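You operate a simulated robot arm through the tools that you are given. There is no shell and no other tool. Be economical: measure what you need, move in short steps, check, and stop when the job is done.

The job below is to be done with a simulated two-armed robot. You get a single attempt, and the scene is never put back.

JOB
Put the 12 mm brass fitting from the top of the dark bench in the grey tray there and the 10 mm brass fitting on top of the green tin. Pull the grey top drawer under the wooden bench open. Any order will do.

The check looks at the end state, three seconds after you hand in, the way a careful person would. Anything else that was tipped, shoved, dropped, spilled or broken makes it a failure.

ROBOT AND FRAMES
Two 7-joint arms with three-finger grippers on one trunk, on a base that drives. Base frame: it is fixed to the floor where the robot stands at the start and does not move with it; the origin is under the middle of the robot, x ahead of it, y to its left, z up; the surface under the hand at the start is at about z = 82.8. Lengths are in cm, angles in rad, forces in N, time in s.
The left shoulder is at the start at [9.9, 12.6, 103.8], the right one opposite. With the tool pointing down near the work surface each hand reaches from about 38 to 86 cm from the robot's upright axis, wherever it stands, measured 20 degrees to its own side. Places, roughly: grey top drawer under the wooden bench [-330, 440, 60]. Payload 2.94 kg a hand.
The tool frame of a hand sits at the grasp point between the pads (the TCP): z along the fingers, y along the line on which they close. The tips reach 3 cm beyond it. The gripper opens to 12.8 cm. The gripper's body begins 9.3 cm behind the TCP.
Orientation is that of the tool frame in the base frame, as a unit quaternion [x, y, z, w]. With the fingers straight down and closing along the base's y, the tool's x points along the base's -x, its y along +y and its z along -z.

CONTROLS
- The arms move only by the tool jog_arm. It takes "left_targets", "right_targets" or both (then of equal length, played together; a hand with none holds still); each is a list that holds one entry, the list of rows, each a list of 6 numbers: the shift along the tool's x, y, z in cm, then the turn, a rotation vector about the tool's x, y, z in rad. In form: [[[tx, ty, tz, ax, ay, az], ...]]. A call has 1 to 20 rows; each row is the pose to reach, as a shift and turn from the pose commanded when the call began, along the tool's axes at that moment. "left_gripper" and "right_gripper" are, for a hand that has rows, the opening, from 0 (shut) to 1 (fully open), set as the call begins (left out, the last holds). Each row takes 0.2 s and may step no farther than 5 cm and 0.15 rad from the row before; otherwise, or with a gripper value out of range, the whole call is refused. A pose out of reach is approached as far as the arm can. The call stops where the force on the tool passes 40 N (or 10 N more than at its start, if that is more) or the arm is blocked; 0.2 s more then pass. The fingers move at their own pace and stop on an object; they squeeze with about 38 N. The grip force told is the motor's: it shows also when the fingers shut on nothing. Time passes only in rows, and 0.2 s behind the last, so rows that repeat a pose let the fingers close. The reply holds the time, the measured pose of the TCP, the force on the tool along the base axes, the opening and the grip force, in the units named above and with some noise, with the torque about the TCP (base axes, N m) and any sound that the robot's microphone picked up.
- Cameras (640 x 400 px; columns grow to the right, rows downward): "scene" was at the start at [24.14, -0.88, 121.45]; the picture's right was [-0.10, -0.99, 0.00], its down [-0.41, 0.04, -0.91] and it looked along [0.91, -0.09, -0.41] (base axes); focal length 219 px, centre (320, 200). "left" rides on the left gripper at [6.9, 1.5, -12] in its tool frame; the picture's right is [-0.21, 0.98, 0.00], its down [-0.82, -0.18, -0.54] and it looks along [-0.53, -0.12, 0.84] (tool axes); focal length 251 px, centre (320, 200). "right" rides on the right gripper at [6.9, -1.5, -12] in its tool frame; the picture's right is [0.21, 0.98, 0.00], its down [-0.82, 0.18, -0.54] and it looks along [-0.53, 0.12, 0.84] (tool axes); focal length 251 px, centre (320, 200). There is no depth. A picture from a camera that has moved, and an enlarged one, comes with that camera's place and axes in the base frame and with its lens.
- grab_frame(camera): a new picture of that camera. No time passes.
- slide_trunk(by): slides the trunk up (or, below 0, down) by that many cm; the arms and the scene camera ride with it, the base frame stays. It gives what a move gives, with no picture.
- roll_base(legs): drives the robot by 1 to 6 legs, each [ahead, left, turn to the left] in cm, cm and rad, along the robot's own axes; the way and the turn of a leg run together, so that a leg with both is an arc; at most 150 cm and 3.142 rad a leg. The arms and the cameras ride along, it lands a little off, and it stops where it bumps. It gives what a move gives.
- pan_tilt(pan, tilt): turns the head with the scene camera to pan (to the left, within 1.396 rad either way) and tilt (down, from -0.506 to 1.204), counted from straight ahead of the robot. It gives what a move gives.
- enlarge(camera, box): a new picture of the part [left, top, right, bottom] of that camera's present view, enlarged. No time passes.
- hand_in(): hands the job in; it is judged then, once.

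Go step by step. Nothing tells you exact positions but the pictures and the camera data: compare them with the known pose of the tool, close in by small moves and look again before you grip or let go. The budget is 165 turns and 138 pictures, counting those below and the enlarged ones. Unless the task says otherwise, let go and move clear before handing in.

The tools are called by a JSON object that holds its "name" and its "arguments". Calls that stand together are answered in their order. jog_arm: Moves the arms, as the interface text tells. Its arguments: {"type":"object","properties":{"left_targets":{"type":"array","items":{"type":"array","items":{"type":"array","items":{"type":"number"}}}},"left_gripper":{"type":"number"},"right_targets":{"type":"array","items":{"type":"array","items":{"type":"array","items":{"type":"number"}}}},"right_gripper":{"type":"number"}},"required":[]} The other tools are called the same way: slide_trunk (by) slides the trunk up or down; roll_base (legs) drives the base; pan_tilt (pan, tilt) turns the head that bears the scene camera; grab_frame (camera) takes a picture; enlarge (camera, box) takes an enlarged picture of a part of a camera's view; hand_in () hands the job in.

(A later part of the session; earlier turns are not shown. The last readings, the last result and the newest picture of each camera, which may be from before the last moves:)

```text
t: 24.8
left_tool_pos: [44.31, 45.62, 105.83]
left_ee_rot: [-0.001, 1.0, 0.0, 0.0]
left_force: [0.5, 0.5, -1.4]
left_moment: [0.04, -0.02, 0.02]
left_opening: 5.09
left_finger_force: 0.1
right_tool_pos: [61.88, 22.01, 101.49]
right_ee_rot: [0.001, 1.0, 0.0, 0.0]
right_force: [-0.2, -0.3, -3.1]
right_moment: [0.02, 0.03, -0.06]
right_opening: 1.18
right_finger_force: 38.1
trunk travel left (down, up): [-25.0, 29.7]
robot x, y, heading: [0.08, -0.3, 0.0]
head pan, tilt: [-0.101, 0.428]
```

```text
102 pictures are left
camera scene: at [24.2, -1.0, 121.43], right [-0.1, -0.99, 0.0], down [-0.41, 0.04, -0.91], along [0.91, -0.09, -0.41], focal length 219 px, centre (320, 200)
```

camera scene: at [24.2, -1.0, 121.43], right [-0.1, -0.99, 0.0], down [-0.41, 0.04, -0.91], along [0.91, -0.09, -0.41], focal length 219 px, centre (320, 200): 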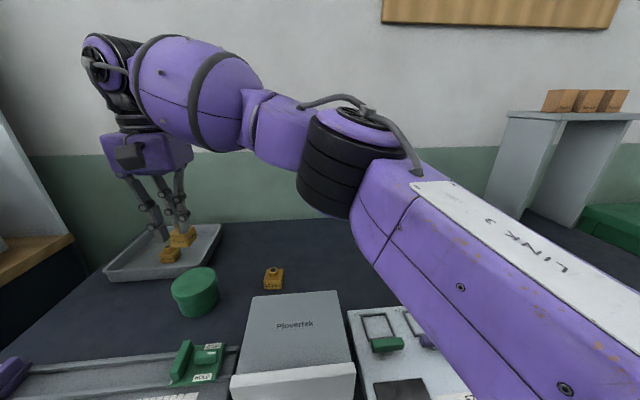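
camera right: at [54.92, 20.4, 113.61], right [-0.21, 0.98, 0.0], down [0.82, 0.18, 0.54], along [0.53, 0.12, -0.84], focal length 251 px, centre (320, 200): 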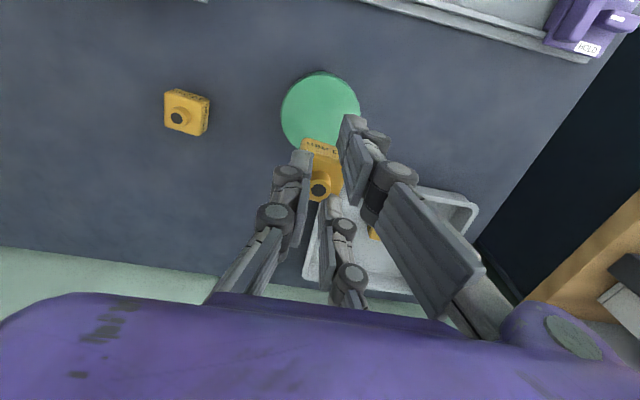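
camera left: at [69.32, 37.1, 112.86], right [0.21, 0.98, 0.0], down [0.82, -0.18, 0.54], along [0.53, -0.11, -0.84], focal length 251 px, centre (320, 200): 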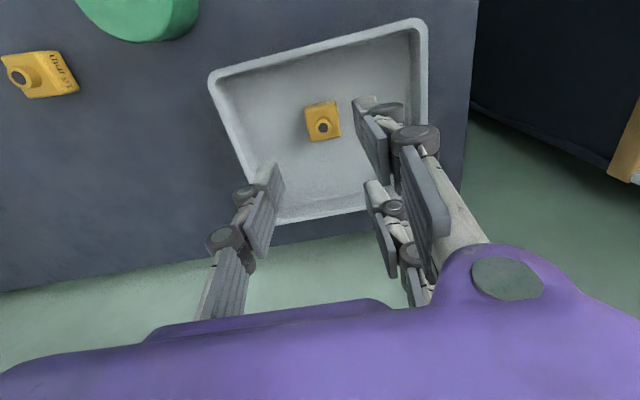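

The tin's top centre comes out near (61.1, 22.0), z ≈ 87.3, about 8 cm wide. I'll come down to leave about 2.5 cm of clearance and check.

{"name": "jog_arm", "arguments": {"right_targets": [[[0.7, 0, 3, 0, 0, 0], [0.7, 0, 6, 0, 0, 0], [0.7, 0, 8, 0, 0, 0], [0.7, 0, 8, 0, 0, 0]]]}}

{"name": "enlarge", "arguments": {"camera": "scene", "box": [140, 220, 260, 325]}}

{"name": "grab_frame", "arguments": {"camera": "right"}}

{"name": "grab_frame", "arguments": {"camera": "left"}}

```text
t: 25.8
left_tool_pos: [44.22, 45.85, 105.82]
left_ee_rot: [0.0, 1.0, 0.001, 0.0]
left_force: [0.7, 1.2, 0.4]
left_moment: [0.02, 0.02, 0.02]
left_opening: 5.11
left_finger_force: 0.0
right_tool_pos: [61.01, 22.1, 93.56]
right_ee_rot: [0.0, 1.0, -0.001, 0.0]
right_force: [-0.2, 0.1, -2.6]
right_moment: [-0.02, 0.01, 0.02]
right_opening: 1.14
right_finger_force: 37.8
trunk travel left (down, up): [-25.0, 29.7]
robot x, y, heading: [-0.22, 0.17, 0.001]
head pan, tilt: [-0.101, 0.428]
```

```text
3.81 times, centred on (200, 272) of scene
camera zoom: at [24.14, -0.88, 121.45], right [-0.1, -0.99, 0.0], down [-0.41, 0.04, -0.91], along [0.91, -0.09, -0.41], focal length 835 px, centre (777, -76)
```

zoom: 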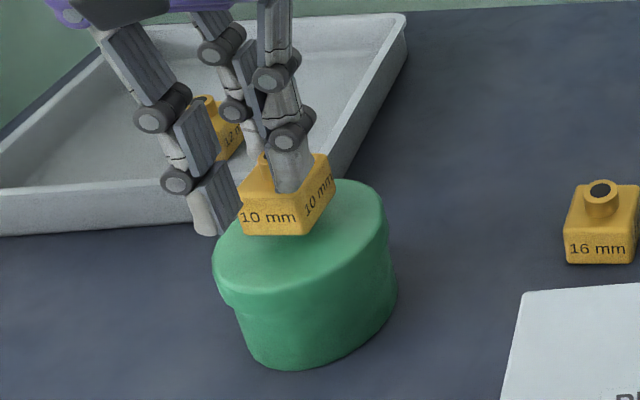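

```text
100 pictures are left
camera right: at [54.06, 20.53, 105.64], right [-0.21, 0.98, 0.0], down [0.82, 0.18, 0.54], along [0.53, 0.12, -0.84], focal length 251 px, centre (320, 200)
```

right: 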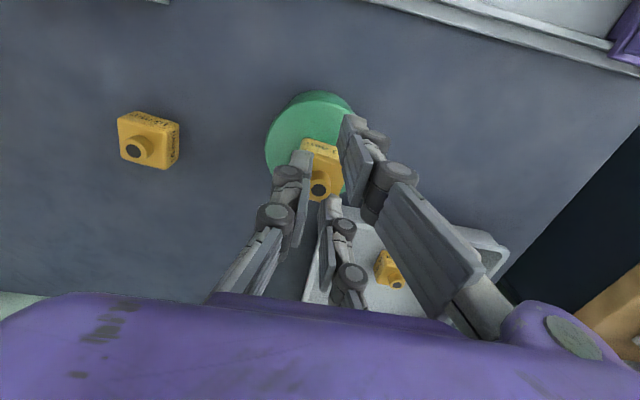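

```text
99 pictures are left
camera left: at [37.37, 47.23, 117.75], right [0.21, 0.98, 0.0], down [0.82, -0.18, 0.54], along [0.53, -0.12, -0.84], focal length 251 px, centre (320, 200)
```

left: 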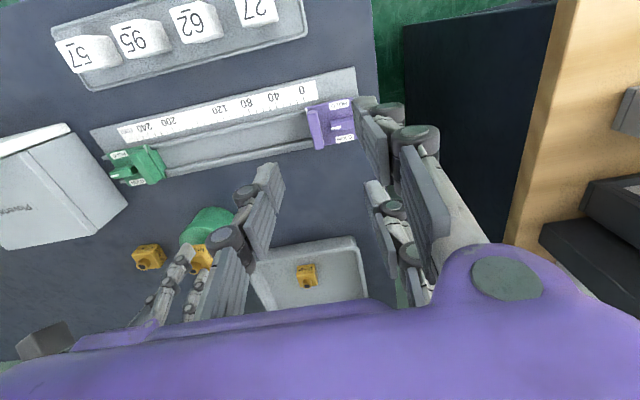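

The tin's centre is about (61.1, 21.4), so I'll shift 0.6 cm right and lower to near contact.

{"name": "jog_arm", "arguments": {"right_targets": [[[0, -0.6, 0, 0, 0, 0], [0, -0.6, 1.2, 0, 0, 0], [0, -0.6, 2, 0, 0, 0], [0, -0.6, 2.4, 0, 0, 0], [0, -0.6, 2.6, 0, 0, 0]]]}}

{"name": "enlarge", "arguments": {"camera": "scene", "box": [140, 220, 260, 325]}}

```text
t: 27.0
left_tool_pos: [44.23, 45.88, 105.78]
left_ee_rot: [0.0, 1.0, -0.001, -0.001]
left_force: [0.6, 1.0, -0.1]
left_moment: [0.0, -0.01, -0.01]
left_opening: 5.13
left_finger_force: 0.1
right_tool_pos: [60.97, 21.56, 90.95]
right_ee_rot: [0.0, 1.0, -0.001, 0.001]
right_force: [0.3, -0.2, -0.8]
right_moment: [-0.03, 0.0, 0.0]
right_opening: 0.02
right_finger_force: 2.9
trunk travel left (down, up): [-25.0, 29.7]
robot x, y, heading: [0.15, 0.17, -0.0]
head pan, tilt: [-0.101, 0.428]
```

```text
3.81 times, centred on (200, 272) of scene
camera zoom: at [24.15, -0.89, 121.44], right [-0.1, -0.99, 0.0], down [-0.41, 0.04, -0.91], along [0.91, -0.09, -0.41], focal length 835 px, centre (777, -76)
```

zoom: 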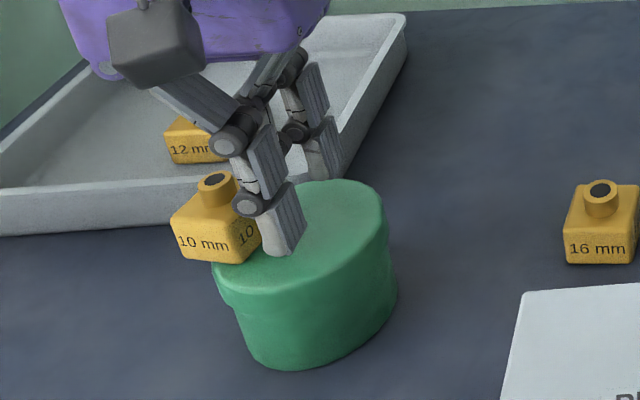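

The fitting slipped out of the fingers and now sits toward the tin's left edge. I'll hold still and look closely.

{"name": "enlarge", "arguments": {"camera": "right", "box": [240, 80, 420, 220]}}

{"name": "enlarge", "arguments": {"camera": "scene", "box": [165, 255, 225, 315]}}

{"name": "enlarge", "arguments": {"camera": "left", "box": [120, 180, 280, 300]}}

```text
2.86 times, centred on (330, 150) of right
camera zoom: at [54.02, 19.9, 103.02], right [-0.21, 0.98, 0.0], down [0.82, 0.18, 0.54], along [0.53, 0.12, -0.84], focal length 718 px, centre (291, 343)
```

zoom: 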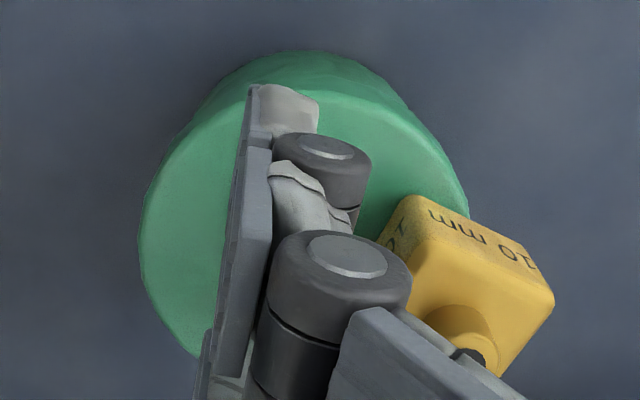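

```text
6.67 times, centred on (195, 285) of scene
camera zoom: at [24.15, -0.89, 121.44], right [-0.1, -0.99, 0.0], down [-0.41, 0.04, -0.91], along [0.91, -0.09, -0.41], focal length 1461 px, centre (1153, -367)
```

zoom: 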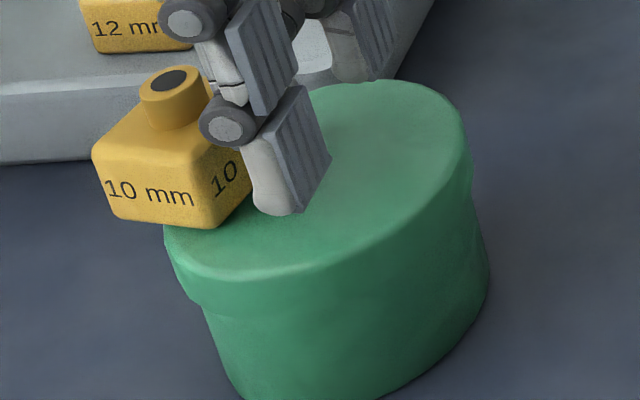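

```text
3.33 times, centred on (200, 240) of left
camera zoom: at [37.38, 47.22, 117.75], right [0.21, 0.98, 0.0], down [0.82, -0.18, 0.54], along [0.53, -0.12, -0.84], focal length 838 px, centre (720, 67)
```

zoom: 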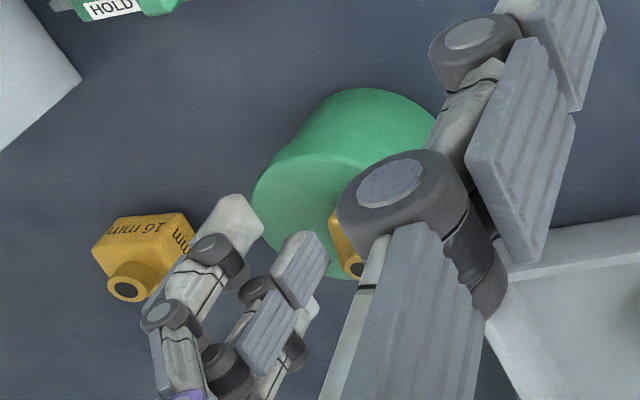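

The fitting is standing at the very edge of the tin top. I'll let a moment pass without moving anything, to see whether it is at rest.

{"name": "jog_arm", "arguments": {"left_targets": [[[0, 0, 0, 0, 0, 0]]]}}

{"name": "enlarge", "arguments": {"camera": "scene", "box": [140, 230, 240, 330]}}

{"name": "enlarge", "arguments": {"camera": "right", "box": [240, 80, 420, 220]}}

```text
t: 27.4
left_tool_pos: [44.27, 45.69, 105.75]
left_ee_rot: [0.0, 1.0, -0.001, 0.0]
left_force: [-0.4, 0.2, 0.1]
left_moment: [0.01, 0.0, 0.01]
left_opening: 5.11
left_finger_force: 0.2
right_tool_pos: [60.92, 21.51, 90.97]
right_ee_rot: [0.0, 1.0, 0.0, 0.001]
right_force: [0.1, -0.2, 0.8]
right_moment: [-0.01, -0.03, -0.04]
right_opening: 0.01
right_finger_force: 3.3
trunk travel left (down, up): [-25.0, 29.7]
robot x, y, heading: [-0.23, -0.12, 0.001]
head pan, tilt: [-0.101, 0.428]
```

```text
4.00 times, centred on (190, 280) of scene
camera zoom: at [24.14, -0.89, 121.45], right [-0.1, -0.99, 0.0], down [-0.41, 0.04, -0.91], along [0.91, -0.09, -0.41], focal length 877 px, centre (840, -120)
```

zoom: 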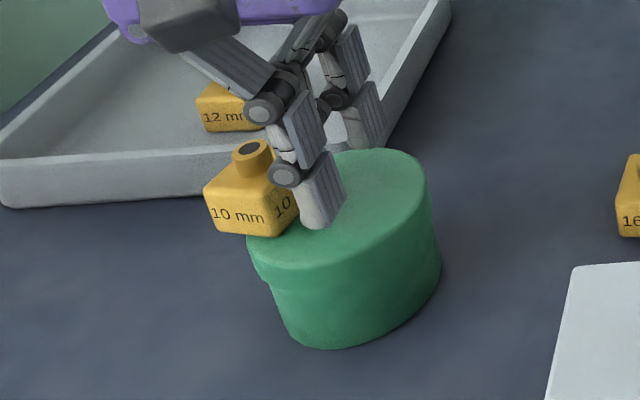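

```text
2.86 times, centred on (330, 150) of right
camera zoom: at [54.02, 19.89, 103.04], right [-0.21, 0.98, 0.0], down [0.82, 0.18, 0.54], along [0.53, 0.12, -0.84], focal length 718 px, centre (291, 343)
```

zoom: 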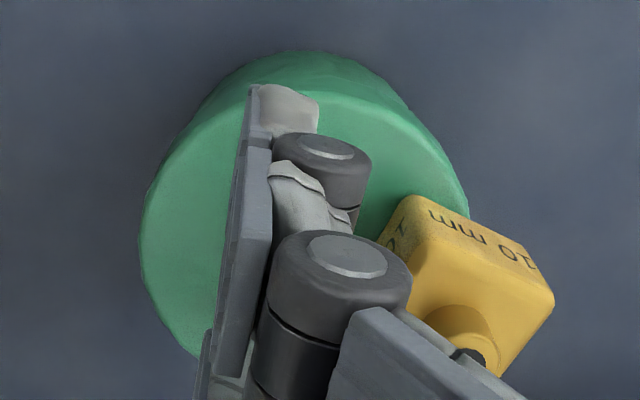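

It is at rest, upright, but close to the edge. I'll ease the closed right hand away from it (to the right first, then up) so the left hand can take it.

{"name": "jog_arm", "arguments": {"right_targets": [[[0, -0.3, 0, 0, 0, 0], [0, -0.8, 0, 0, 0, 0], [0, -1.5, -0.2, 0, 0, 0], [0, -1.8, -2, 0, 0, 0], [0, -1.8, -5, 0, 0, 0], [0, -1.8, -9, 0, 0, 0], [0, -1.8, -13, 0, 0, 0]]]}}

{"name": "enlarge", "arguments": {"camera": "scene", "box": [140, 230, 240, 330]}}

{"name": "grab_frame", "arguments": {"camera": "right"}}

```text
t: 29.0
left_tool_pos: [44.21, 45.73, 105.96]
left_ee_rot: [0.0, 1.0, 0.001, 0.0]
left_force: [0.5, -0.6, -0.1]
left_moment: [0.01, -0.02, 0.01]
left_opening: 5.12
left_finger_force: 0.0
right_tool_pos: [60.92, 19.64, 104.04]
right_ee_rot: [0.0, 1.0, 0.0, 0.001]
right_force: [0.4, -0.1, -0.1]
right_moment: [0.01, -0.03, 0.01]
right_opening: 0.0
right_finger_force: 2.6
trunk travel left (down, up): [-25.0, 29.7]
robot x, y, heading: [0.31, -0.11, -0.001]
head pan, tilt: [-0.101, 0.428]
```

```text
4.00 times, centred on (190, 280) of scene
camera zoom: at [24.06, -0.88, 121.46], right [-0.1, -0.99, 0.0], down [-0.41, 0.04, -0.91], along [0.91, -0.09, -0.41], focal length 877 px, centre (840, -120)
```

zoom: 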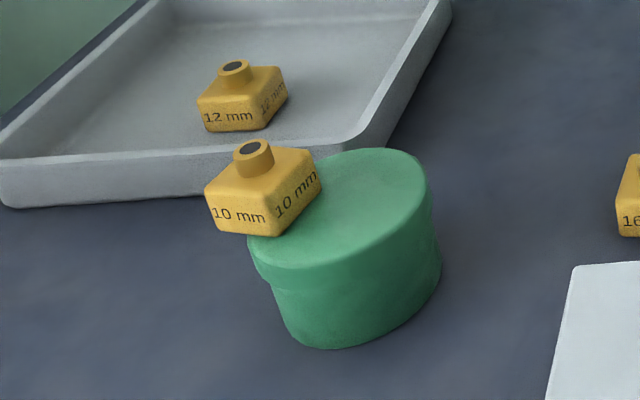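

```text
91 pictures are left
camera right: at [53.93, 18.04, 116.06], right [-0.22, 0.98, 0.0], down [0.82, 0.18, 0.54], along [0.53, 0.12, -0.84], focal length 251 px, centre (320, 200)
```

right: 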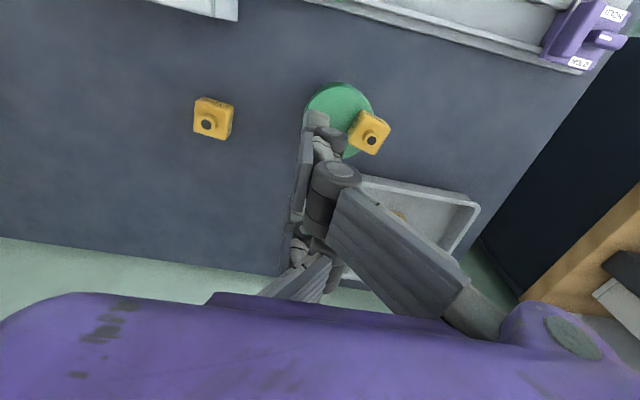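

The fitting stays put at about (61.1, 25.2), right at the tin's left rim. I'll withdraw the right hand, then use the closed left fingers to nudge the fitting gently inward from its left side.

{"name": "jog_arm", "arguments": {"right_targets": [[[1, -4, -1, 0, 0, 0], [2, -8, -2, 0, 0, 0], [3.5, -12, -3, 0, 0, 0], [5, -16, -4, 0, 0, 0], [6.5, -20, -4, 0, 0, 0], [8, -24, -4, 0, 0, 0], [9.5, -28, -4, 0, 0, 0], [11, -32, -4, 0, 0, 0], [12, -35, -4, 0, 0, 0]]]}}

{"name": "jog_arm", "arguments": {"left_targets": [[[-4, -3, 0, 0, 0, 0], [-8, -6, 0, 0, 0, 0], [-12, -9, 0, 0, 0, 0], [-15, -11, 0, 0, 0, 0], [-16.9, -13, 0, 0, 0, 0], [-16.9, -13, 0, 0, 0, 0]]], "left_gripper": 0}}

{"name": "grab_frame", "arguments": {"camera": "left"}}

{"name": "grab_frame", "arguments": {"camera": "scene"}}

```text
t: 31.0
left_tool_pos: [44.17, 45.66, 105.77]
left_ee_rot: [-0.001, 1.0, 0.0, 0.0]
left_force: [-0.8, -0.4, 0.4]
left_moment: [0.03, -0.01, 0.02]
left_opening: 5.14
left_finger_force: 0.1
right_tool_pos: [48.94, -15.54, 107.94]
right_ee_rot: [0.0, 1.0, 0.0, 0.0]
right_force: [-0.8, 0.1, -0.3]
right_moment: [0.05, 0.0, 0.01]
right_opening: 0.0
right_finger_force: 3.5
trunk travel left (down, up): [-25.0, 29.7]
robot x, y, heading: [0.16, 0.21, -0.008]
head pan, tilt: [-0.101, 0.428]
```

```text
t: 32.4
left_tool_pos: [61.16, 32.89, 105.97]
left_ee_rot: [0.0, 1.0, 0.001, 0.001]
left_force: [-0.5, 0.5, -0.4]
left_moment: [0.0, 0.0, 0.0]
left_opening: 0.0
left_finger_force: 3.2
right_tool_pos: [48.98, -15.34, 107.87]
right_ee_rot: [0.0, 1.0, 0.0, 0.001]
right_force: [-0.1, -0.6, 0.6]
right_moment: [-0.04, 0.03, 0.01]
right_opening: 0.02
right_finger_force: 3.1
trunk travel left (down, up): [-25.0, 29.7]
robot x, y, heading: [-0.15, -0.15, 0.005]
head pan, tilt: [-0.101, 0.428]
```

```text
90 pictures are left
camera left: at [54.24, 34.2, 117.91], right [0.21, 0.98, 0.0], down [0.82, -0.18, 0.54], along [0.53, -0.12, -0.84], focal length 251 px, centre (320, 200)
```

left: 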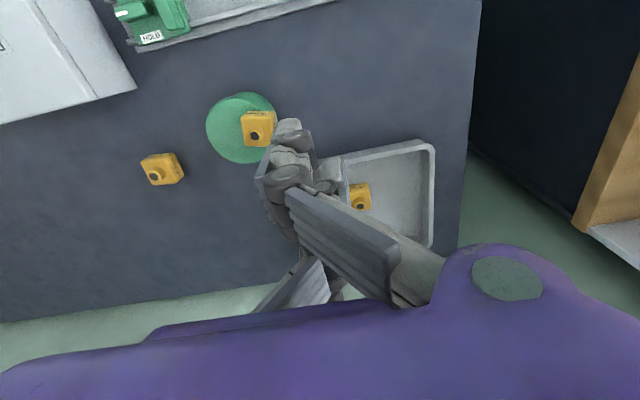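

```text
89 pictures are left
camera scene: at [24.12, -0.83, 121.45], right [-0.1, -0.99, 0.0], down [-0.41, 0.04, -0.91], along [0.91, -0.09, -0.41], focal length 219 px, centre (320, 200)
```

scene: 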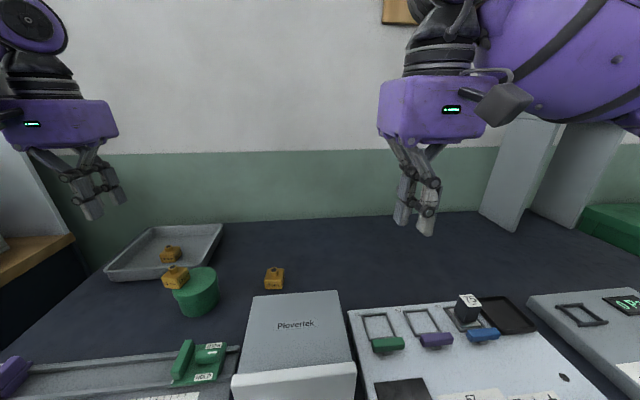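

The fitting is at (61.4, 25.1), tin centre about (61.1, 22.0). I'll lower the closed left fingers beside it, level with the fitting's body and above the tin top.

{"name": "jog_arm", "arguments": {"left_targets": [[[-0.2, 0, 4, 0, 0, 0], [-0.2, 0, 8, 0, 0, 0], [-0.2, 0, 12, 0, 0, 0], [-0.2, 0, 14.5, 0, 0, 0], [-0.2, 0, 14.8, 0, 0, 0], [-0.2, 0, 14.8, 0, 0, 0]]]}}

{"name": "grab_frame", "arguments": {"camera": "left"}}

{"name": "enlarge", "arguments": {"camera": "scene", "box": [110, 220, 240, 320]}}

```text
t: 33.8
left_tool_pos: [61.36, 32.72, 91.01]
left_ee_rot: [0.0, 1.0, 0.0, 0.0]
left_force: [-0.4, 0.6, 0.1]
left_moment: [0.0, -0.01, -0.04]
left_opening: 0.0
left_finger_force: 3.3
right_tool_pos: [48.92, -15.36, 108.01]
right_ee_rot: [-0.001, 1.0, 0.0, 0.001]
right_force: [0.4, 0.7, -0.8]
right_moment: [-0.02, 0.02, 0.01]
right_opening: 0.0
right_finger_force: 2.8
trunk travel left (down, up): [-25.0, 29.7]
robot x, y, heading: [-0.01, -0.31, -0.004]
head pan, tilt: [-0.101, 0.428]
```

```text
88 pictures are left
camera left: at [54.42, 34.18, 103.01], right [0.21, 0.98, 0.0], down [0.82, -0.18, 0.54], along [0.53, -0.12, -0.84], focal length 251 px, centre (320, 200)
```

left: 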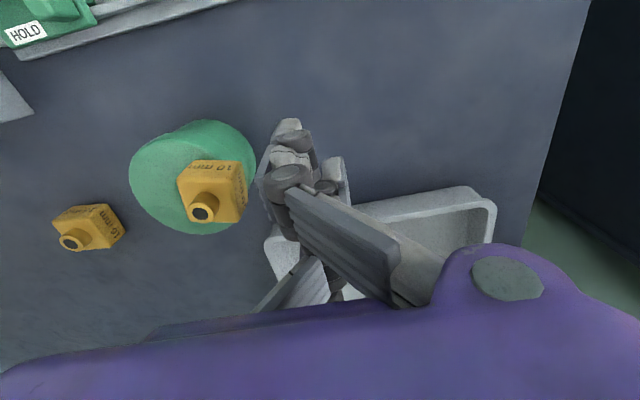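

```text
4.00 times, centred on (175, 270) of scene
camera zoom: at [24.14, -0.88, 121.45], right [-0.1, -0.99, 0.0], down [-0.41, 0.04, -0.91], along [0.91, -0.09, -0.41], focal length 877 px, centre (900, -80)
```

zoom: 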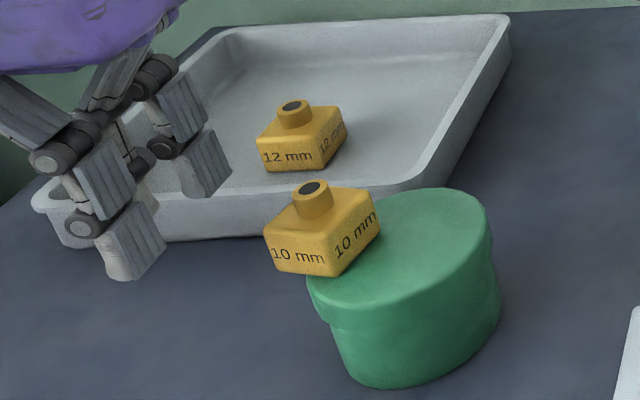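

The fingers are level with the fitting and clear of the tray. I'll move slowly to the right toward the fitting and watch for contact.

{"name": "jog_arm", "arguments": {"left_targets": [[[0, -1.2, 0, 0, 0, 0], [0, -2.4, 0, 0, 0, 0], [0, -3.2, 0, 0, 0, 0], [0, -3.7, 0, 0, 0, 0], [0, -4.2, 0, 0, 0, 0], [0, -4.2, 0, 0, 0, 0]]]}}

{"name": "grab_frame", "arguments": {"camera": "left"}}

{"name": "enlarge", "arguments": {"camera": "scene", "box": [110, 220, 240, 320]}}

```text
t: 35.2
left_tool_pos: [61.43, 28.43, 90.99]
left_ee_rot: [0.0, 1.0, -0.001, 0.0]
left_force: [0.6, -0.3, 0.4]
left_moment: [0.01, 0.0, 0.0]
left_opening: 0.0
left_finger_force: 3.1
right_tool_pos: [49.12, -15.53, 107.93]
right_ee_rot: [0.0, 1.0, 0.0, 0.001]
right_force: [-1.3, 1.0, -0.3]
right_moment: [0.01, -0.03, 0.02]
right_opening: 0.0
right_finger_force: 3.3
trunk travel left (down, up): [-25.0, 29.7]
robot x, y, heading: [0.19, -0.07, -0.001]
head pan, tilt: [-0.101, 0.428]
```

```text
86 pictures are left
camera left: at [54.53, 29.93, 102.98], right [0.21, 0.98, 0.0], down [0.82, -0.18, 0.54], along [0.53, -0.12, -0.84], focal length 251 px, centre (320, 200)
```

left: 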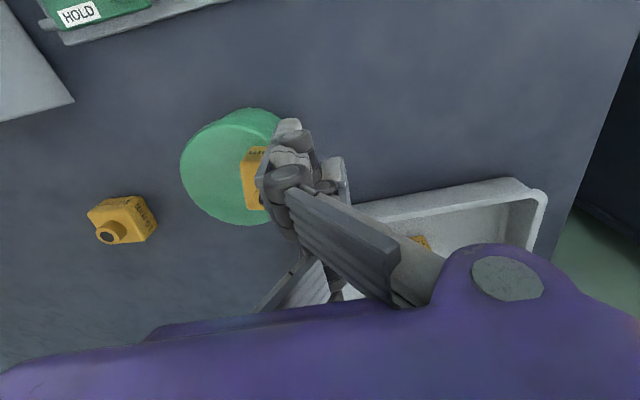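

```text
4.00 times, centred on (175, 270) of scene
camera zoom: at [24.14, -0.88, 121.45], right [-0.1, -0.99, 0.0], down [-0.41, 0.04, -0.91], along [0.91, -0.09, -0.41], focal length 877 px, centre (900, -80)
```

zoom: 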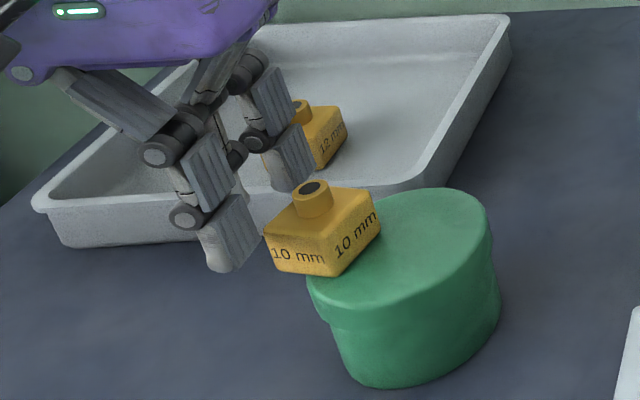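

{"name": "jog_arm", "arguments": {"left_targets": [[[0, -0.3, 0, 0, 0, 0], [0, -0.6, 0, 0, 0, 0], [0, -0.9, 0, 0, 0, 0], [0, -1.2, 0, 0, 0, 0]]]}}

{"name": "enlarge", "arguments": {"camera": "scene", "box": [110, 220, 240, 320]}}

```text
t: 36.2
left_tool_pos: [61.41, 27.33, 91.31]
left_ee_rot: [-0.001, 1.0, 0.0, 0.001]
left_force: [0.7, 6.3, 13.6]
left_moment: [-0.07, -0.29, 0.11]
left_opening: 0.01
left_finger_force: 3.1
right_tool_pos: [48.89, -15.28, 108.14]
right_ee_rot: [-0.001, 1.0, 0.0, 0.002]
right_force: [0.4, 0.6, 0.4]
right_moment: [0.0, -0.01, 0.03]
right_opening: 0.0
right_finger_force: 2.9
trunk travel left (down, up): [-25.0, 29.7]
robot x, y, heading: [0.29, 0.05, -0.0]
head pan, tilt: [-0.101, 0.428]
```

```text
4.00 times, centred on (175, 270) of scene
camera zoom: at [24.04, -0.86, 121.48], right [-0.1, -0.99, 0.0], down [-0.41, 0.04, -0.91], along [0.91, -0.09, -0.41], focal length 877 px, centre (900, -80)
```

zoom: 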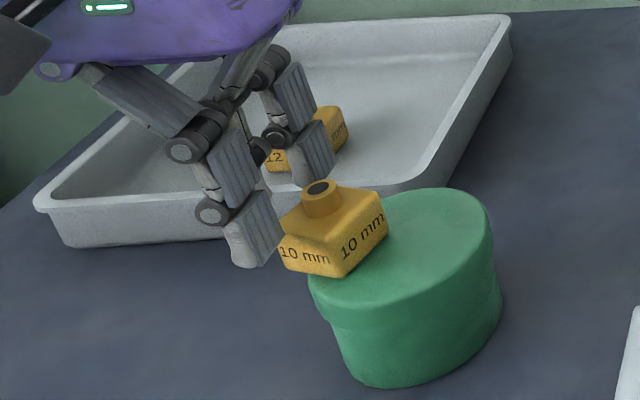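

The tool is riding up on the fitting's top edge, so I'm slightly too high. I'll back off, go 0.8 cm lower and touch again.

{"name": "jog_arm", "arguments": {"left_targets": [[[0, 0.6, 0, 0, 0, 0], [0, 1.4, 0, 0, 0, 0], [0, 1.4, 0.4, 0, 0, 0], [0, 1.4, 0.9, 0, 0, 0], [0, 1.4, 0.9, 0, 0, 0]]]}}

{"name": "enlarge", "arguments": {"camera": "scene", "box": [110, 220, 240, 320]}}

{"name": "grab_frame", "arguments": {"camera": "left"}}

```text
t: 37.4
left_tool_pos: [61.31, 28.61, 90.11]
left_ee_rot: [-0.001, 1.0, 0.001, -0.001]
left_force: [-1.2, 1.6, 4.2]
left_moment: [-0.11, -0.1, 0.02]
left_opening: 0.01
left_finger_force: 3.0
right_tool_pos: [48.91, -15.4, 107.91]
right_ee_rot: [0.0, 1.0, 0.001, 0.001]
right_force: [-0.8, 0.4, -0.4]
right_moment: [-0.01, 0.02, 0.01]
right_opening: 0.0
right_finger_force: 3.3
trunk travel left (down, up): [-25.0, 29.7]
robot x, y, heading: [-0.12, -0.12, -0.0]
head pan, tilt: [-0.101, 0.428]
```

```text
4.00 times, centred on (175, 270) of scene
camera zoom: at [24.09, -0.9, 121.45], right [-0.1, -0.99, 0.0], down [-0.41, 0.04, -0.91], along [0.91, -0.09, -0.41], focal length 877 px, centre (900, -80)
```

zoom: 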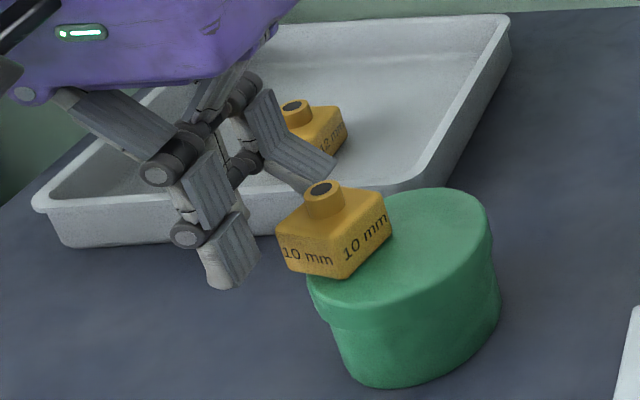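

```text
82 pictures are left
camera left: at [54.44, 30.13, 102.05], right [0.21, 0.98, 0.0], down [0.82, -0.18, 0.54], along [0.53, -0.12, -0.84], focal length 251 px, centre (320, 200)
```

left: 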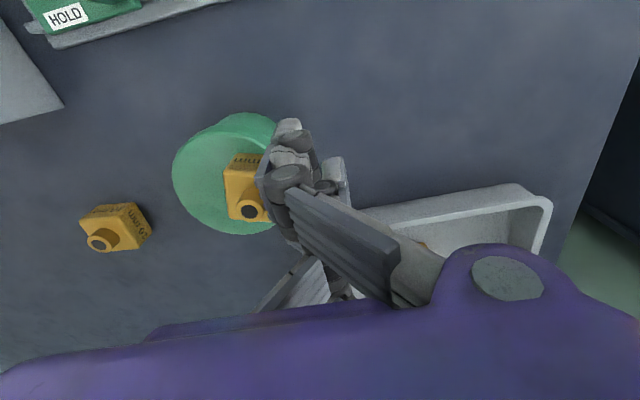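

The rear finger's tip caught something on the way down and bent, so I'll raise the hand again straight away and reassess.

{"name": "jog_arm", "arguments": {"left_targets": [[[0, 0.3, -0.8, 0, 0, 0], [0, 1.2, -2, 0, 0, 0], [0, 2.5, -4, 0, 0, 0], [0, 3, -7, 0, 0, 0]]]}}

{"name": "enlarge", "arguments": {"camera": "scene", "box": [110, 220, 240, 320]}}

{"name": "grab_frame", "arguments": {"camera": "left"}}

```text
t: 38.4
left_tool_pos: [61.32, 31.6, 97.37]
left_ee_rot: [-0.001, 1.0, 0.0, 0.0]
left_force: [0.6, 0.5, 0.1]
left_moment: [0.03, -0.02, -0.04]
left_opening: 0.02
left_finger_force: 3.2
right_tool_pos: [49.04, -15.41, 107.99]
right_ee_rot: [0.001, 1.0, 0.0, 0.001]
right_force: [-0.5, -0.8, 0.7]
right_moment: [0.03, 0.0, -0.01]
right_opening: 0.0
right_finger_force: 2.9
trunk travel left (down, up): [-25.0, 29.7]
robot x, y, heading: [0.25, -0.3, -0.0]
head pan, tilt: [-0.101, 0.428]
```

```text
4.00 times, centred on (175, 270) of scene
camera zoom: at [24.08, -0.93, 121.46], right [-0.1, -0.99, 0.0], down [-0.41, 0.04, -0.91], along [0.91, -0.09, -0.41], focal length 877 px, centre (900, -80)
```

zoom: 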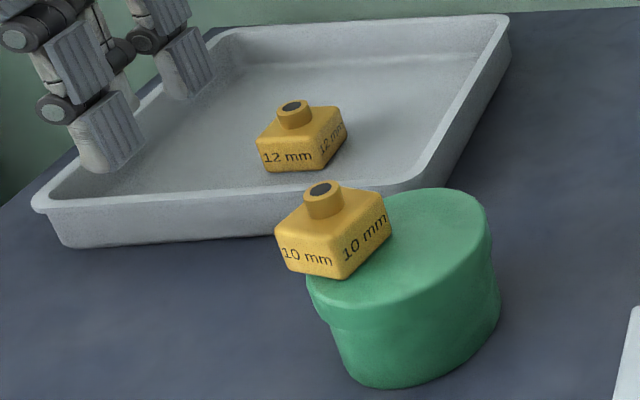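

```text
80 pictures are left
camera left: at [54.43, 33.03, 109.23], right [0.21, 0.98, 0.0], down [0.82, -0.18, 0.54], along [0.53, -0.12, -0.84], focal length 251 px, centre (320, 200)
```

left: 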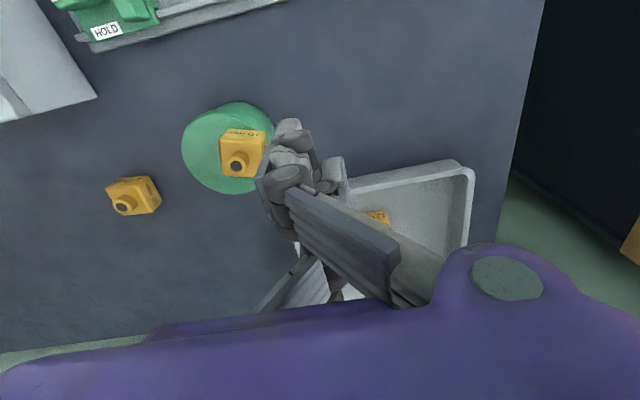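

The fitting stands upright on the tin with its centre well inside the rim, and nothing else moved; I'll leave it so. Next is the drawer: raise both hands, tuck them in and look around for a driving route.

{"name": "jog_arm", "arguments": {"left_targets": [[[0, 0.5, -4, 0, 0, 0], [0, 0.5, -8, 0, 0, 0], [0, 0.5, -12, 0, 0, 0], [4, -1, -14, 0, 0, 0], [8, -3, -14, 0, 0, 0], [12, -5, -14, 0, 0, 0], [16, -7, -14, 0, 0, 0], [18, -8, -14, 0, 0, 0]]], "right_targets": [[[1, 0, -1, 0, 0, 0], [2, 0, -2, 0, 0, 0], [3, 0, -3, 0, 0, 0], [4, 0, -4, 0, 0, 0], [5, 0, -4, 0, 0, 0], [6, 0, -4, 0, 0, 0], [7, -1, -4, 0, 0, 0], [8, -2, -4, 0, 0, 0]]]}}

{"name": "pan_tilt", "arguments": {"pan": 1.35, "tilt": 0.3}}

{"name": "grab_frame", "arguments": {"camera": "scene"}}

{"name": "grab_frame", "arguments": {"camera": "left"}}

```text
t: 40.2
left_tool_pos: [43.41, 23.46, 111.17]
left_ee_rot: [-0.001, 1.0, 0.0, 0.0]
left_force: [-0.4, -0.6, 0.8]
left_moment: [0.02, 0.02, -0.01]
left_opening: 0.0
left_finger_force: 3.2
right_tool_pos: [40.84, -17.29, 111.91]
right_ee_rot: [0.0, 1.0, 0.0, 0.001]
right_force: [0.2, -0.4, 0.0]
right_moment: [0.01, -0.02, -0.04]
right_opening: 0.0
right_finger_force: 3.5
trunk travel left (down, up): [-25.0, 29.7]
robot x, y, heading: [-0.13, 0.2, -0.003]
head pan, tilt: [-0.101, 0.428]
```

```text
t: 41.8
left_tool_pos: [43.47, 23.56, 111.13]
left_ee_rot: [0.0, 1.0, 0.0, 0.0]
left_force: [-0.6, 0.2, -0.1]
left_moment: [-0.02, -0.01, 0.0]
left_opening: 0.02
left_finger_force: 3.3
right_tool_pos: [41.1, -17.22, 111.96]
right_ee_rot: [0.001, 1.0, 0.0, 0.001]
right_force: [0.2, -1.1, 0.2]
right_moment: [-0.02, 0.01, -0.02]
right_opening: 0.0
right_finger_force: 3.5
trunk travel left (down, up): [-25.0, 29.7]
robot x, y, heading: [0.35, -0.68, 0.004]
head pan, tilt: [1.349, 0.3]
```

```text
79 pictures are left
camera scene: at [17.02, 9.15, 122.62], right [0.98, -0.22, 0.0], down [-0.07, -0.29, -0.96], along [0.21, 0.93, -0.3], focal length 219 px, centre (320, 200)
```

scene: 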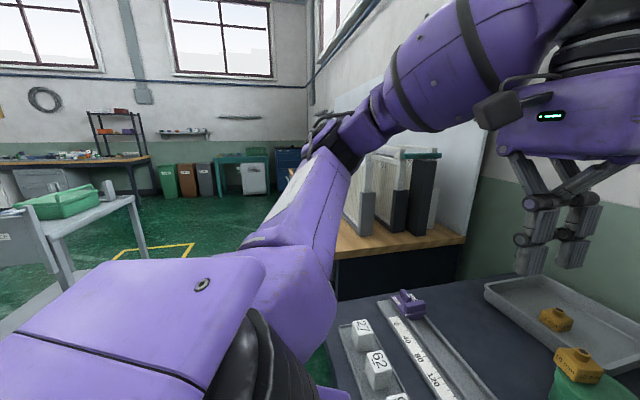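

```text
78 pictures are left
camera left: at [36.61, 25.02, 123.07], right [0.21, 0.98, 0.0], down [0.82, -0.18, 0.54], along [0.53, -0.12, -0.84], focal length 251 px, centre (320, 200)
```

left: 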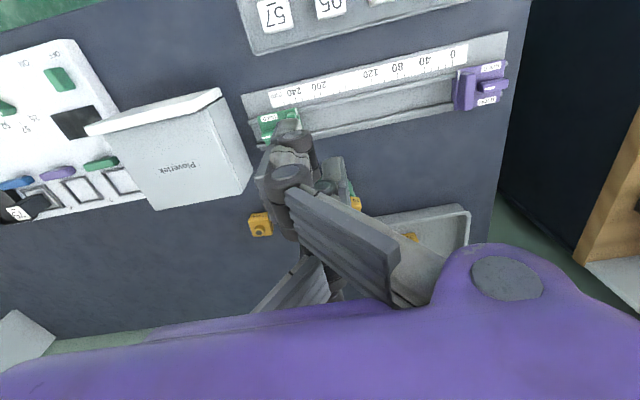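

The wooden bench with grey drawers is far off at the back left, with a small white table in between. I'll enlarge to plan the route.

{"name": "enlarge", "arguments": {"camera": "scene", "box": [0, 90, 320, 290]}}

```text
2.00 times, centred on (160, 190) of scene
camera zoom: at [17.02, 9.15, 122.62], right [0.98, -0.22, 0.0], down [-0.07, -0.29, -0.96], along [0.21, 0.93, -0.3], focal length 438 px, centre (640, 220)
```

zoom: 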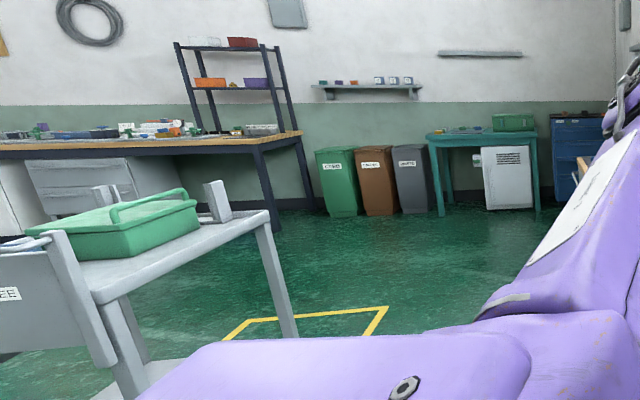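

The trolley's corner is around (-114, 238) and the wooden bench's end around x = -215, y = 415 and up. I'll back off a little from the dark bench and turn left to see the room better.

{"name": "roll_base", "arguments": {"legs": [[-22, 0, 0], [0, 0, 1.2]]}}

{"name": "pan_tilt", "arguments": {"pan": 0.7, "tilt": 0.3}}

{"name": "grab_frame", "arguments": {"camera": "scene"}}

```text
t: 46.5
left_tool_pos: [-28.22, 49.09, 111.06]
left_ee_rot: [-0.564, 0.825, 0.0, 0.0]
left_force: [0.6, 0.4, 0.1]
left_moment: [-0.03, 0.01, 0.04]
left_opening: 0.0
left_finger_force: 3.2
right_tool_pos: [8.91, 31.95, 111.96]
right_ee_rot: [-0.563, 0.826, 0.001, 0.0]
right_force: [0.0, -0.9, -0.9]
right_moment: [-0.01, 0.0, -0.01]
right_opening: 0.0
right_finger_force: 2.4
trunk travel left (down, up): [-25.0, 29.7]
robot x, y, heading: [-22.2, 0.09, 1.199]
head pan, tilt: [1.349, 0.3]
```

```text
t: 47.5
left_tool_pos: [-28.18, 49.05, 111.08]
left_ee_rot: [-0.565, 0.825, 0.0, 0.0]
left_force: [0.5, -0.3, 0.3]
left_moment: [0.0, 0.03, 0.0]
left_opening: 0.0
left_finger_force: 2.8
right_tool_pos: [8.98, 31.74, 111.9]
right_ee_rot: [-0.564, 0.826, 0.0, -0.001]
right_force: [-0.8, -0.4, 0.5]
right_moment: [-0.01, -0.01, 0.0]
right_opening: 0.0
right_finger_force: 2.7
trunk travel left (down, up): [-25.0, 29.7]
robot x, y, heading: [-21.91, 0.21, 1.194]
head pan, tilt: [0.7, 0.3]
```

```text
76 pictures are left
camera scene: at [-19.63, 22.79, 122.62], right [0.95, 0.32, 0.0], down [0.1, -0.28, -0.96], along [-0.31, 0.9, -0.3], focal length 219 px, centre (320, 200)
```

scene: 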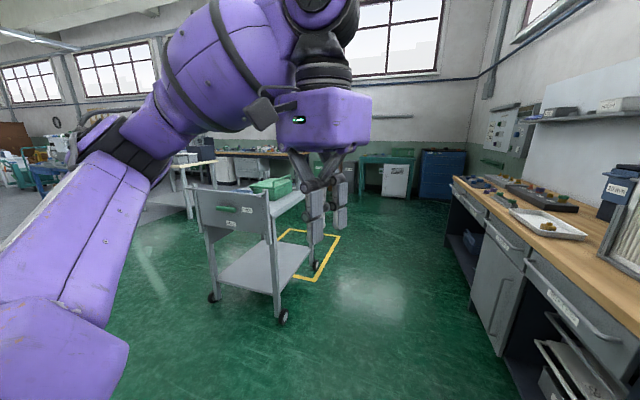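

There's another wooden bench close on the right, but the given place (-330, 440) is the far one. The trolley takes x ≈ -145…-80, y ≈ 125…200, so I'll drive up the aisle at x ≈ -24 to y ≈ 280 and look again.

{"name": "roll_base", "arguments": {"legs": [[0, 0, 0.374], [145, 0, 0], [135, 0, 0]]}}

{"name": "pan_tilt", "arguments": {"pan": 1.1, "tilt": 0.3}}

{"name": "grab_frame", "arguments": {"camera": "scene"}}

```text
t: 62.2
left_tool_pos: [-43.35, 323.36, 111.16]
left_ee_rot: [-0.703, 0.711, 0.0, 0.0]
left_force: [-0.4, -0.8, 0.7]
left_moment: [0.01, -0.02, -0.01]
left_opening: 0.01
left_finger_force: 3.1
right_tool_pos: [-2.68, 320.38, 111.86]
right_ee_rot: [-0.703, 0.711, 0.0, 0.0]
right_force: [0.1, 0.0, 1.0]
right_moment: [-0.01, -0.02, 0.0]
right_opening: 0.01
right_finger_force: 3.0
trunk travel left (down, up): [-25.0, 29.7]
robot x, y, heading: [-20.56, 279.48, 1.561]
head pan, tilt: [0.7, 0.3]
```

```text
t: 63.0
left_tool_pos: [-43.46, 323.35, 111.04]
left_ee_rot: [-0.703, 0.711, 0.0, 0.0]
left_force: [0.6, -0.2, -0.4]
left_moment: [0.01, 0.02, -0.01]
left_opening: 0.01
left_finger_force: 3.2
right_tool_pos: [-2.58, 320.38, 111.87]
right_ee_rot: [-0.702, 0.712, 0.0, 0.001]
right_force: [0.8, -0.2, -0.4]
right_moment: [0.0, -0.01, 0.01]
right_opening: 0.0
right_finger_force: 2.9
trunk travel left (down, up): [-25.0, 29.7]
robot x, y, heading: [-20.03, 279.47, 1.561]
head pan, tilt: [1.1, 0.3]
```

```text
75 pictures are left
camera scene: at [-28.49, 298.93, 122.62], right [0.47, 0.89, 0.0], down [0.26, -0.14, -0.96], along [-0.85, 0.44, -0.3], focal length 219 px, centre (320, 200)
```

scene: 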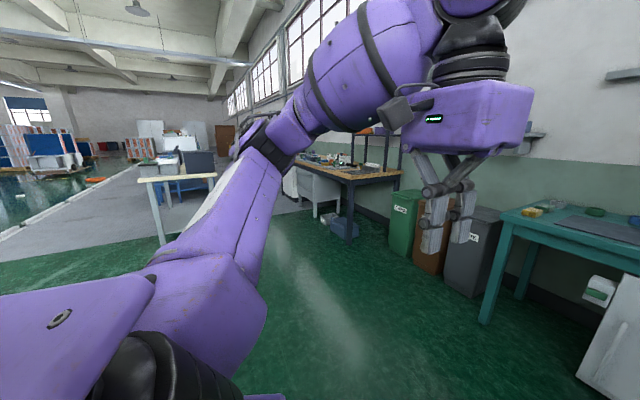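

The far bench's front right leg is at about (-209, 430); another wooden table stands at x ≲ -280, y ≈ 240–307. I'll move ahead to y ≈ 342 and strafe left along the bench, then look.

{"name": "roll_base", "arguments": {"legs": [[62, 0, 0.01], [0, 150, 0], [0, 70, 0]]}}

{"name": "pan_tilt", "arguments": {"pan": 0.9, "tilt": 0.5}}

{"name": "grab_frame", "arguments": {"camera": "scene"}}

{"name": "grab_frame", "arguments": {"camera": "left"}}

```text
t: 85.6
left_tool_pos: [-263.25, 388.15, 111.07]
left_ee_rot: [-0.703, 0.711, 0.0, 0.0]
left_force: [0.6, -0.9, -0.3]
left_moment: [-0.01, 0.02, 0.0]
left_opening: 0.0
left_finger_force: 3.4
right_tool_pos: [-222.39, 385.25, 111.91]
right_ee_rot: [-0.704, 0.71, 0.001, 0.0]
right_force: [0.3, -1.0, -0.4]
right_moment: [0.03, -0.01, 0.0]
right_opening: 0.02
right_finger_force: 3.1
trunk travel left (down, up): [-25.0, 29.7]
robot x, y, heading: [-240.29, 344.51, 1.561]
head pan, tilt: [1.1, 0.3]
```

```text
t: 86.4
left_tool_pos: [-263.07, 388.11, 111.1]
left_ee_rot: [-0.704, 0.71, 0.001, 0.0]
left_force: [0.6, 0.3, 0.4]
left_moment: [0.0, -0.02, -0.01]
left_opening: 0.01
left_finger_force: 2.8
right_tool_pos: [-222.37, 385.13, 111.87]
right_ee_rot: [-0.704, 0.711, 0.001, 0.0]
right_force: [0.0, -0.5, 0.0]
right_moment: [0.03, -0.02, 0.02]
right_opening: 0.0
right_finger_force: 3.0
trunk travel left (down, up): [-25.0, 29.7]
robot x, y, heading: [-240.39, 344.1, 1.564]
head pan, tilt: [0.901, 0.499]
```

```text
74 pictures are left
camera scene: at [-247.06, 365.09, 120.79], right [0.63, 0.78, 0.0], down [0.37, -0.3, -0.88], along [-0.68, 0.55, -0.48], focal length 219 px, centre (320, 200)
```

scene: 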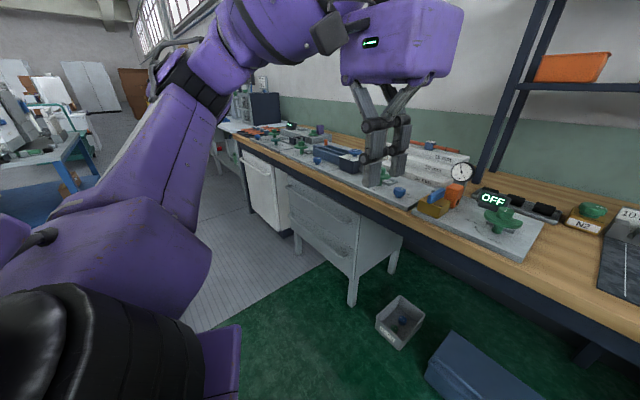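

```text
73 pictures are left
camera left: at [-264.83, 381.16, 123.06], right [-0.97, 0.22, 0.0], down [0.19, 0.82, 0.54], along [0.12, 0.53, -0.84], focal length 251 px, centre (320, 200)
```

left: 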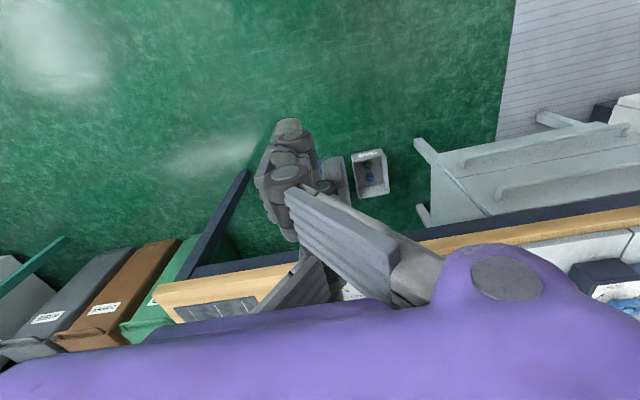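

The grey drawer cabinet is ahead-left, about x -360…-302 with its front near y ≈ 434. I'll zoom in on its handles.

{"name": "enlarge", "arguments": {"camera": "scene", "box": [240, 140, 440, 320]}}

{"name": "enlarge", "arguments": {"camera": "left", "box": [400, 80, 640, 250]}}

```text
2.22 times, centred on (340, 230) of scene
camera zoom: at [-247.06, 365.09, 120.79], right [0.63, 0.78, 0.0], down [0.37, -0.3, -0.88], along [-0.68, 0.55, -0.48], focal length 487 px, centre (276, 133)
```

zoom: 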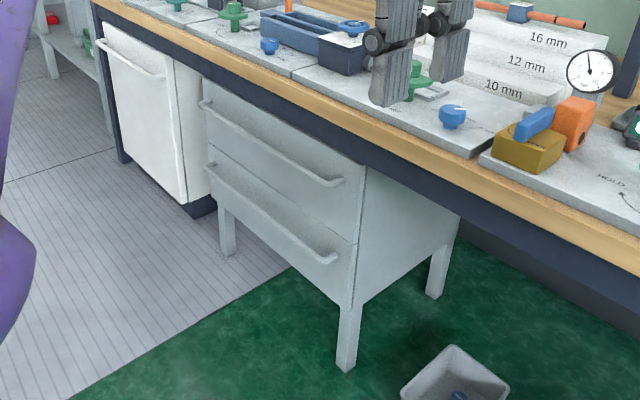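

```text
2.35 times, centred on (520, 165) of left
camera zoom: at [-264.83, 381.16, 123.06], right [-0.97, 0.22, 0.0], down [0.19, 0.82, 0.54], along [0.12, 0.53, -0.84], focal length 592 px, centre (-151, 282)
```

zoom: 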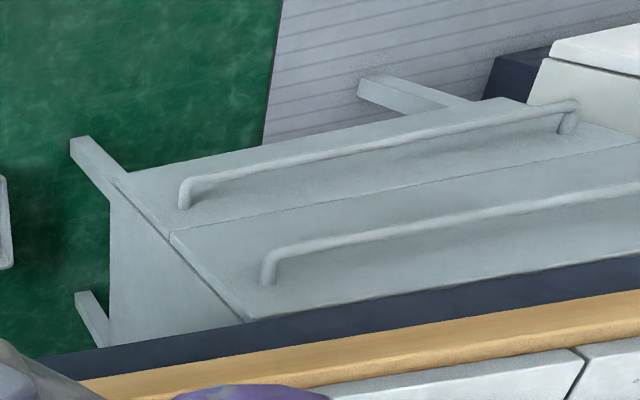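

The top drawer's bar handle runs about x -341…-298 at y ≈ 419.5, z ≈ 70.5. Before closing in I'll check how near the other table is behind-left.

{"name": "pan_tilt", "arguments": {"pan": 1.396, "tilt": 0.75}}

{"name": "grab_frame", "arguments": {"camera": "scene"}}

```text
t: 87.3
left_tool_pos: [-263.16, 388.14, 111.19]
left_ee_rot: [-0.703, 0.711, 0.0, 0.001]
left_force: [-0.1, 0.0, 0.5]
left_moment: [-0.01, 0.0, 0.0]
left_opening: 0.03
left_finger_force: 2.7
right_tool_pos: [-222.43, 385.33, 111.82]
right_ee_rot: [-0.704, 0.711, 0.001, 0.001]
right_force: [1.3, -0.1, -0.7]
right_moment: [0.02, 0.03, 0.01]
right_opening: 0.0
right_finger_force: 3.4
trunk travel left (down, up): [-25.0, 29.7]
robot x, y, heading: [-240.28, 344.65, 1.56]
head pan, tilt: [1.396, 0.75]
```

```text
70 pictures are left
camera scene: at [-248.13, 360.91, 118.59], right [0.18, 0.98, 0.0], down [0.67, -0.13, -0.73], along [-0.72, 0.13, -0.68], focal length 219 px, centre (320, 200)
```

scene: 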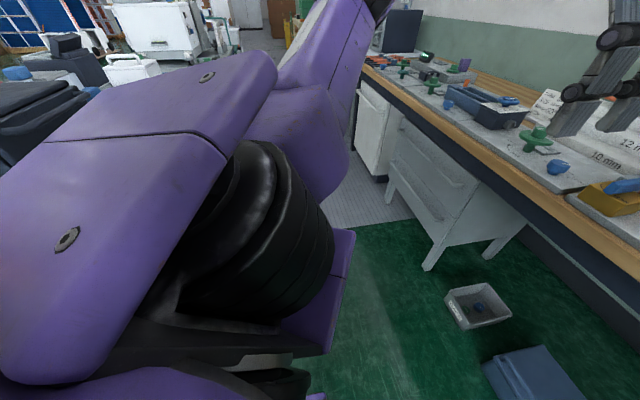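

The way in is clear enough at x ≥ -295. First I'll turn the left hand to point forward with the fingers closing vertically, out in the open.

{"name": "jog_arm", "arguments": {"left_targets": [[[-0.8, 0, 0.4, -0.0806, -0.0806, 0.0806], [-1.6, 0, 0.8, -0.1612, -0.1612, 0.1612], [-2.4, 0, 1.2, -0.2418, -0.2418, 0.2418], [-3.2, 0, 1.6, -0.3224, -0.3224, 0.3224], [-4, 0, 2, -0.403, -0.403, 0.403], [-4.8, 0, 2.4, -0.4836, -0.4836, 0.4836], [-5.6, 0, 2.8, -0.5642, -0.5642, 0.5642], [-6.4, 0, 3.2, -0.6448, -0.6448, 0.6448], [-7.2, 0, 3.6, -0.7254, -0.7254, 0.7254], [-8, 0, 4, -0.806, -0.806, 0.806], [-8.8, 0, 4.4, -0.8866, -0.8866, 0.8866], [-9.6, 0, 4.8, -0.9672, -0.9672, 0.9672], [-10.4, 0, 5.2, -1.0478, -1.0478, 1.0478], [-11.2, 0, 5.6, -1.1284, -1.1284, 1.1284], [-12, 0, 6, -1.209, -1.209, 1.209]]]}}

{"name": "pan_tilt", "arguments": {"pan": 0.5, "tilt": 0.6}}

{"name": "grab_frame", "arguments": {"camera": "scene"}}

```text
t: 90.5
left_tool_pos: [-262.6, 407.12, 112.3]
left_ee_rot: [-0.098, 0.758, 0.644, 0.01]
left_force: [0.2, -0.1, -1.2]
left_moment: [0.08, 0.05, 0.16]
left_opening: 0.0
left_finger_force: 3.5
left hand out of reach, approached as far as the arm can: row 8, 9, 10, 11, 12, 13, 14, 15
right_tool_pos: [-222.2, 385.18, 111.81]
right_ee_rot: [-0.704, 0.71, 0.001, -0.001]
right_force: [1.1, -0.3, 0.5]
right_moment: [0.04, 0.06, -0.01]
right_opening: 0.0
right_finger_force: 2.7
trunk travel left (down, up): [-25.0, 29.7]
robot x, y, heading: [-240.23, 344.38, 1.558]
head pan, tilt: [1.396, 0.75]
```

```text
t: 91.7
left_tool_pos: [-262.87, 407.09, 112.0]
left_ee_rot: [-0.099, 0.76, 0.643, 0.011]
left_force: [0.1, 0.6, -0.7]
left_moment: [-0.02, 0.02, -0.01]
left_opening: 0.01
left_finger_force: 2.7
right_tool_pos: [-222.35, 385.2, 111.83]
right_ee_rot: [-0.704, 0.71, 0.001, 0.001]
right_force: [-0.9, 0.0, -0.6]
right_moment: [-0.06, -0.02, 0.0]
right_opening: 0.0
right_finger_force: 2.4
trunk travel left (down, up): [-25.0, 29.7]
robot x, y, heading: [-240.6, 344.31, 1.564]
head pan, tilt: [0.499, 0.6]
```

```text
69 pictures are left
camera scene: at [-245.94, 365.78, 119.6], right [0.73, 0.68, 0.0], down [0.4, -0.43, -0.81], along [-0.55, 0.59, -0.59], focal length 219 px, centre (320, 200)
```

scene: 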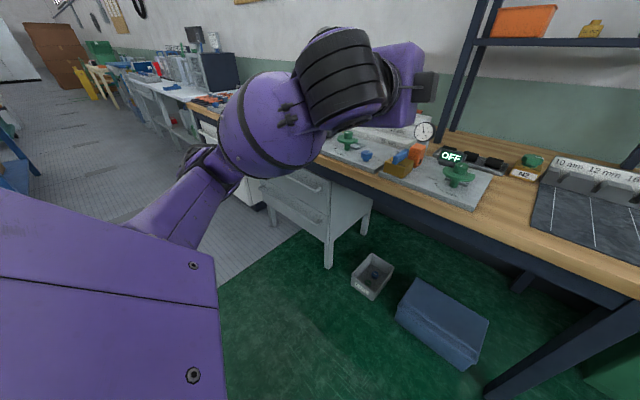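

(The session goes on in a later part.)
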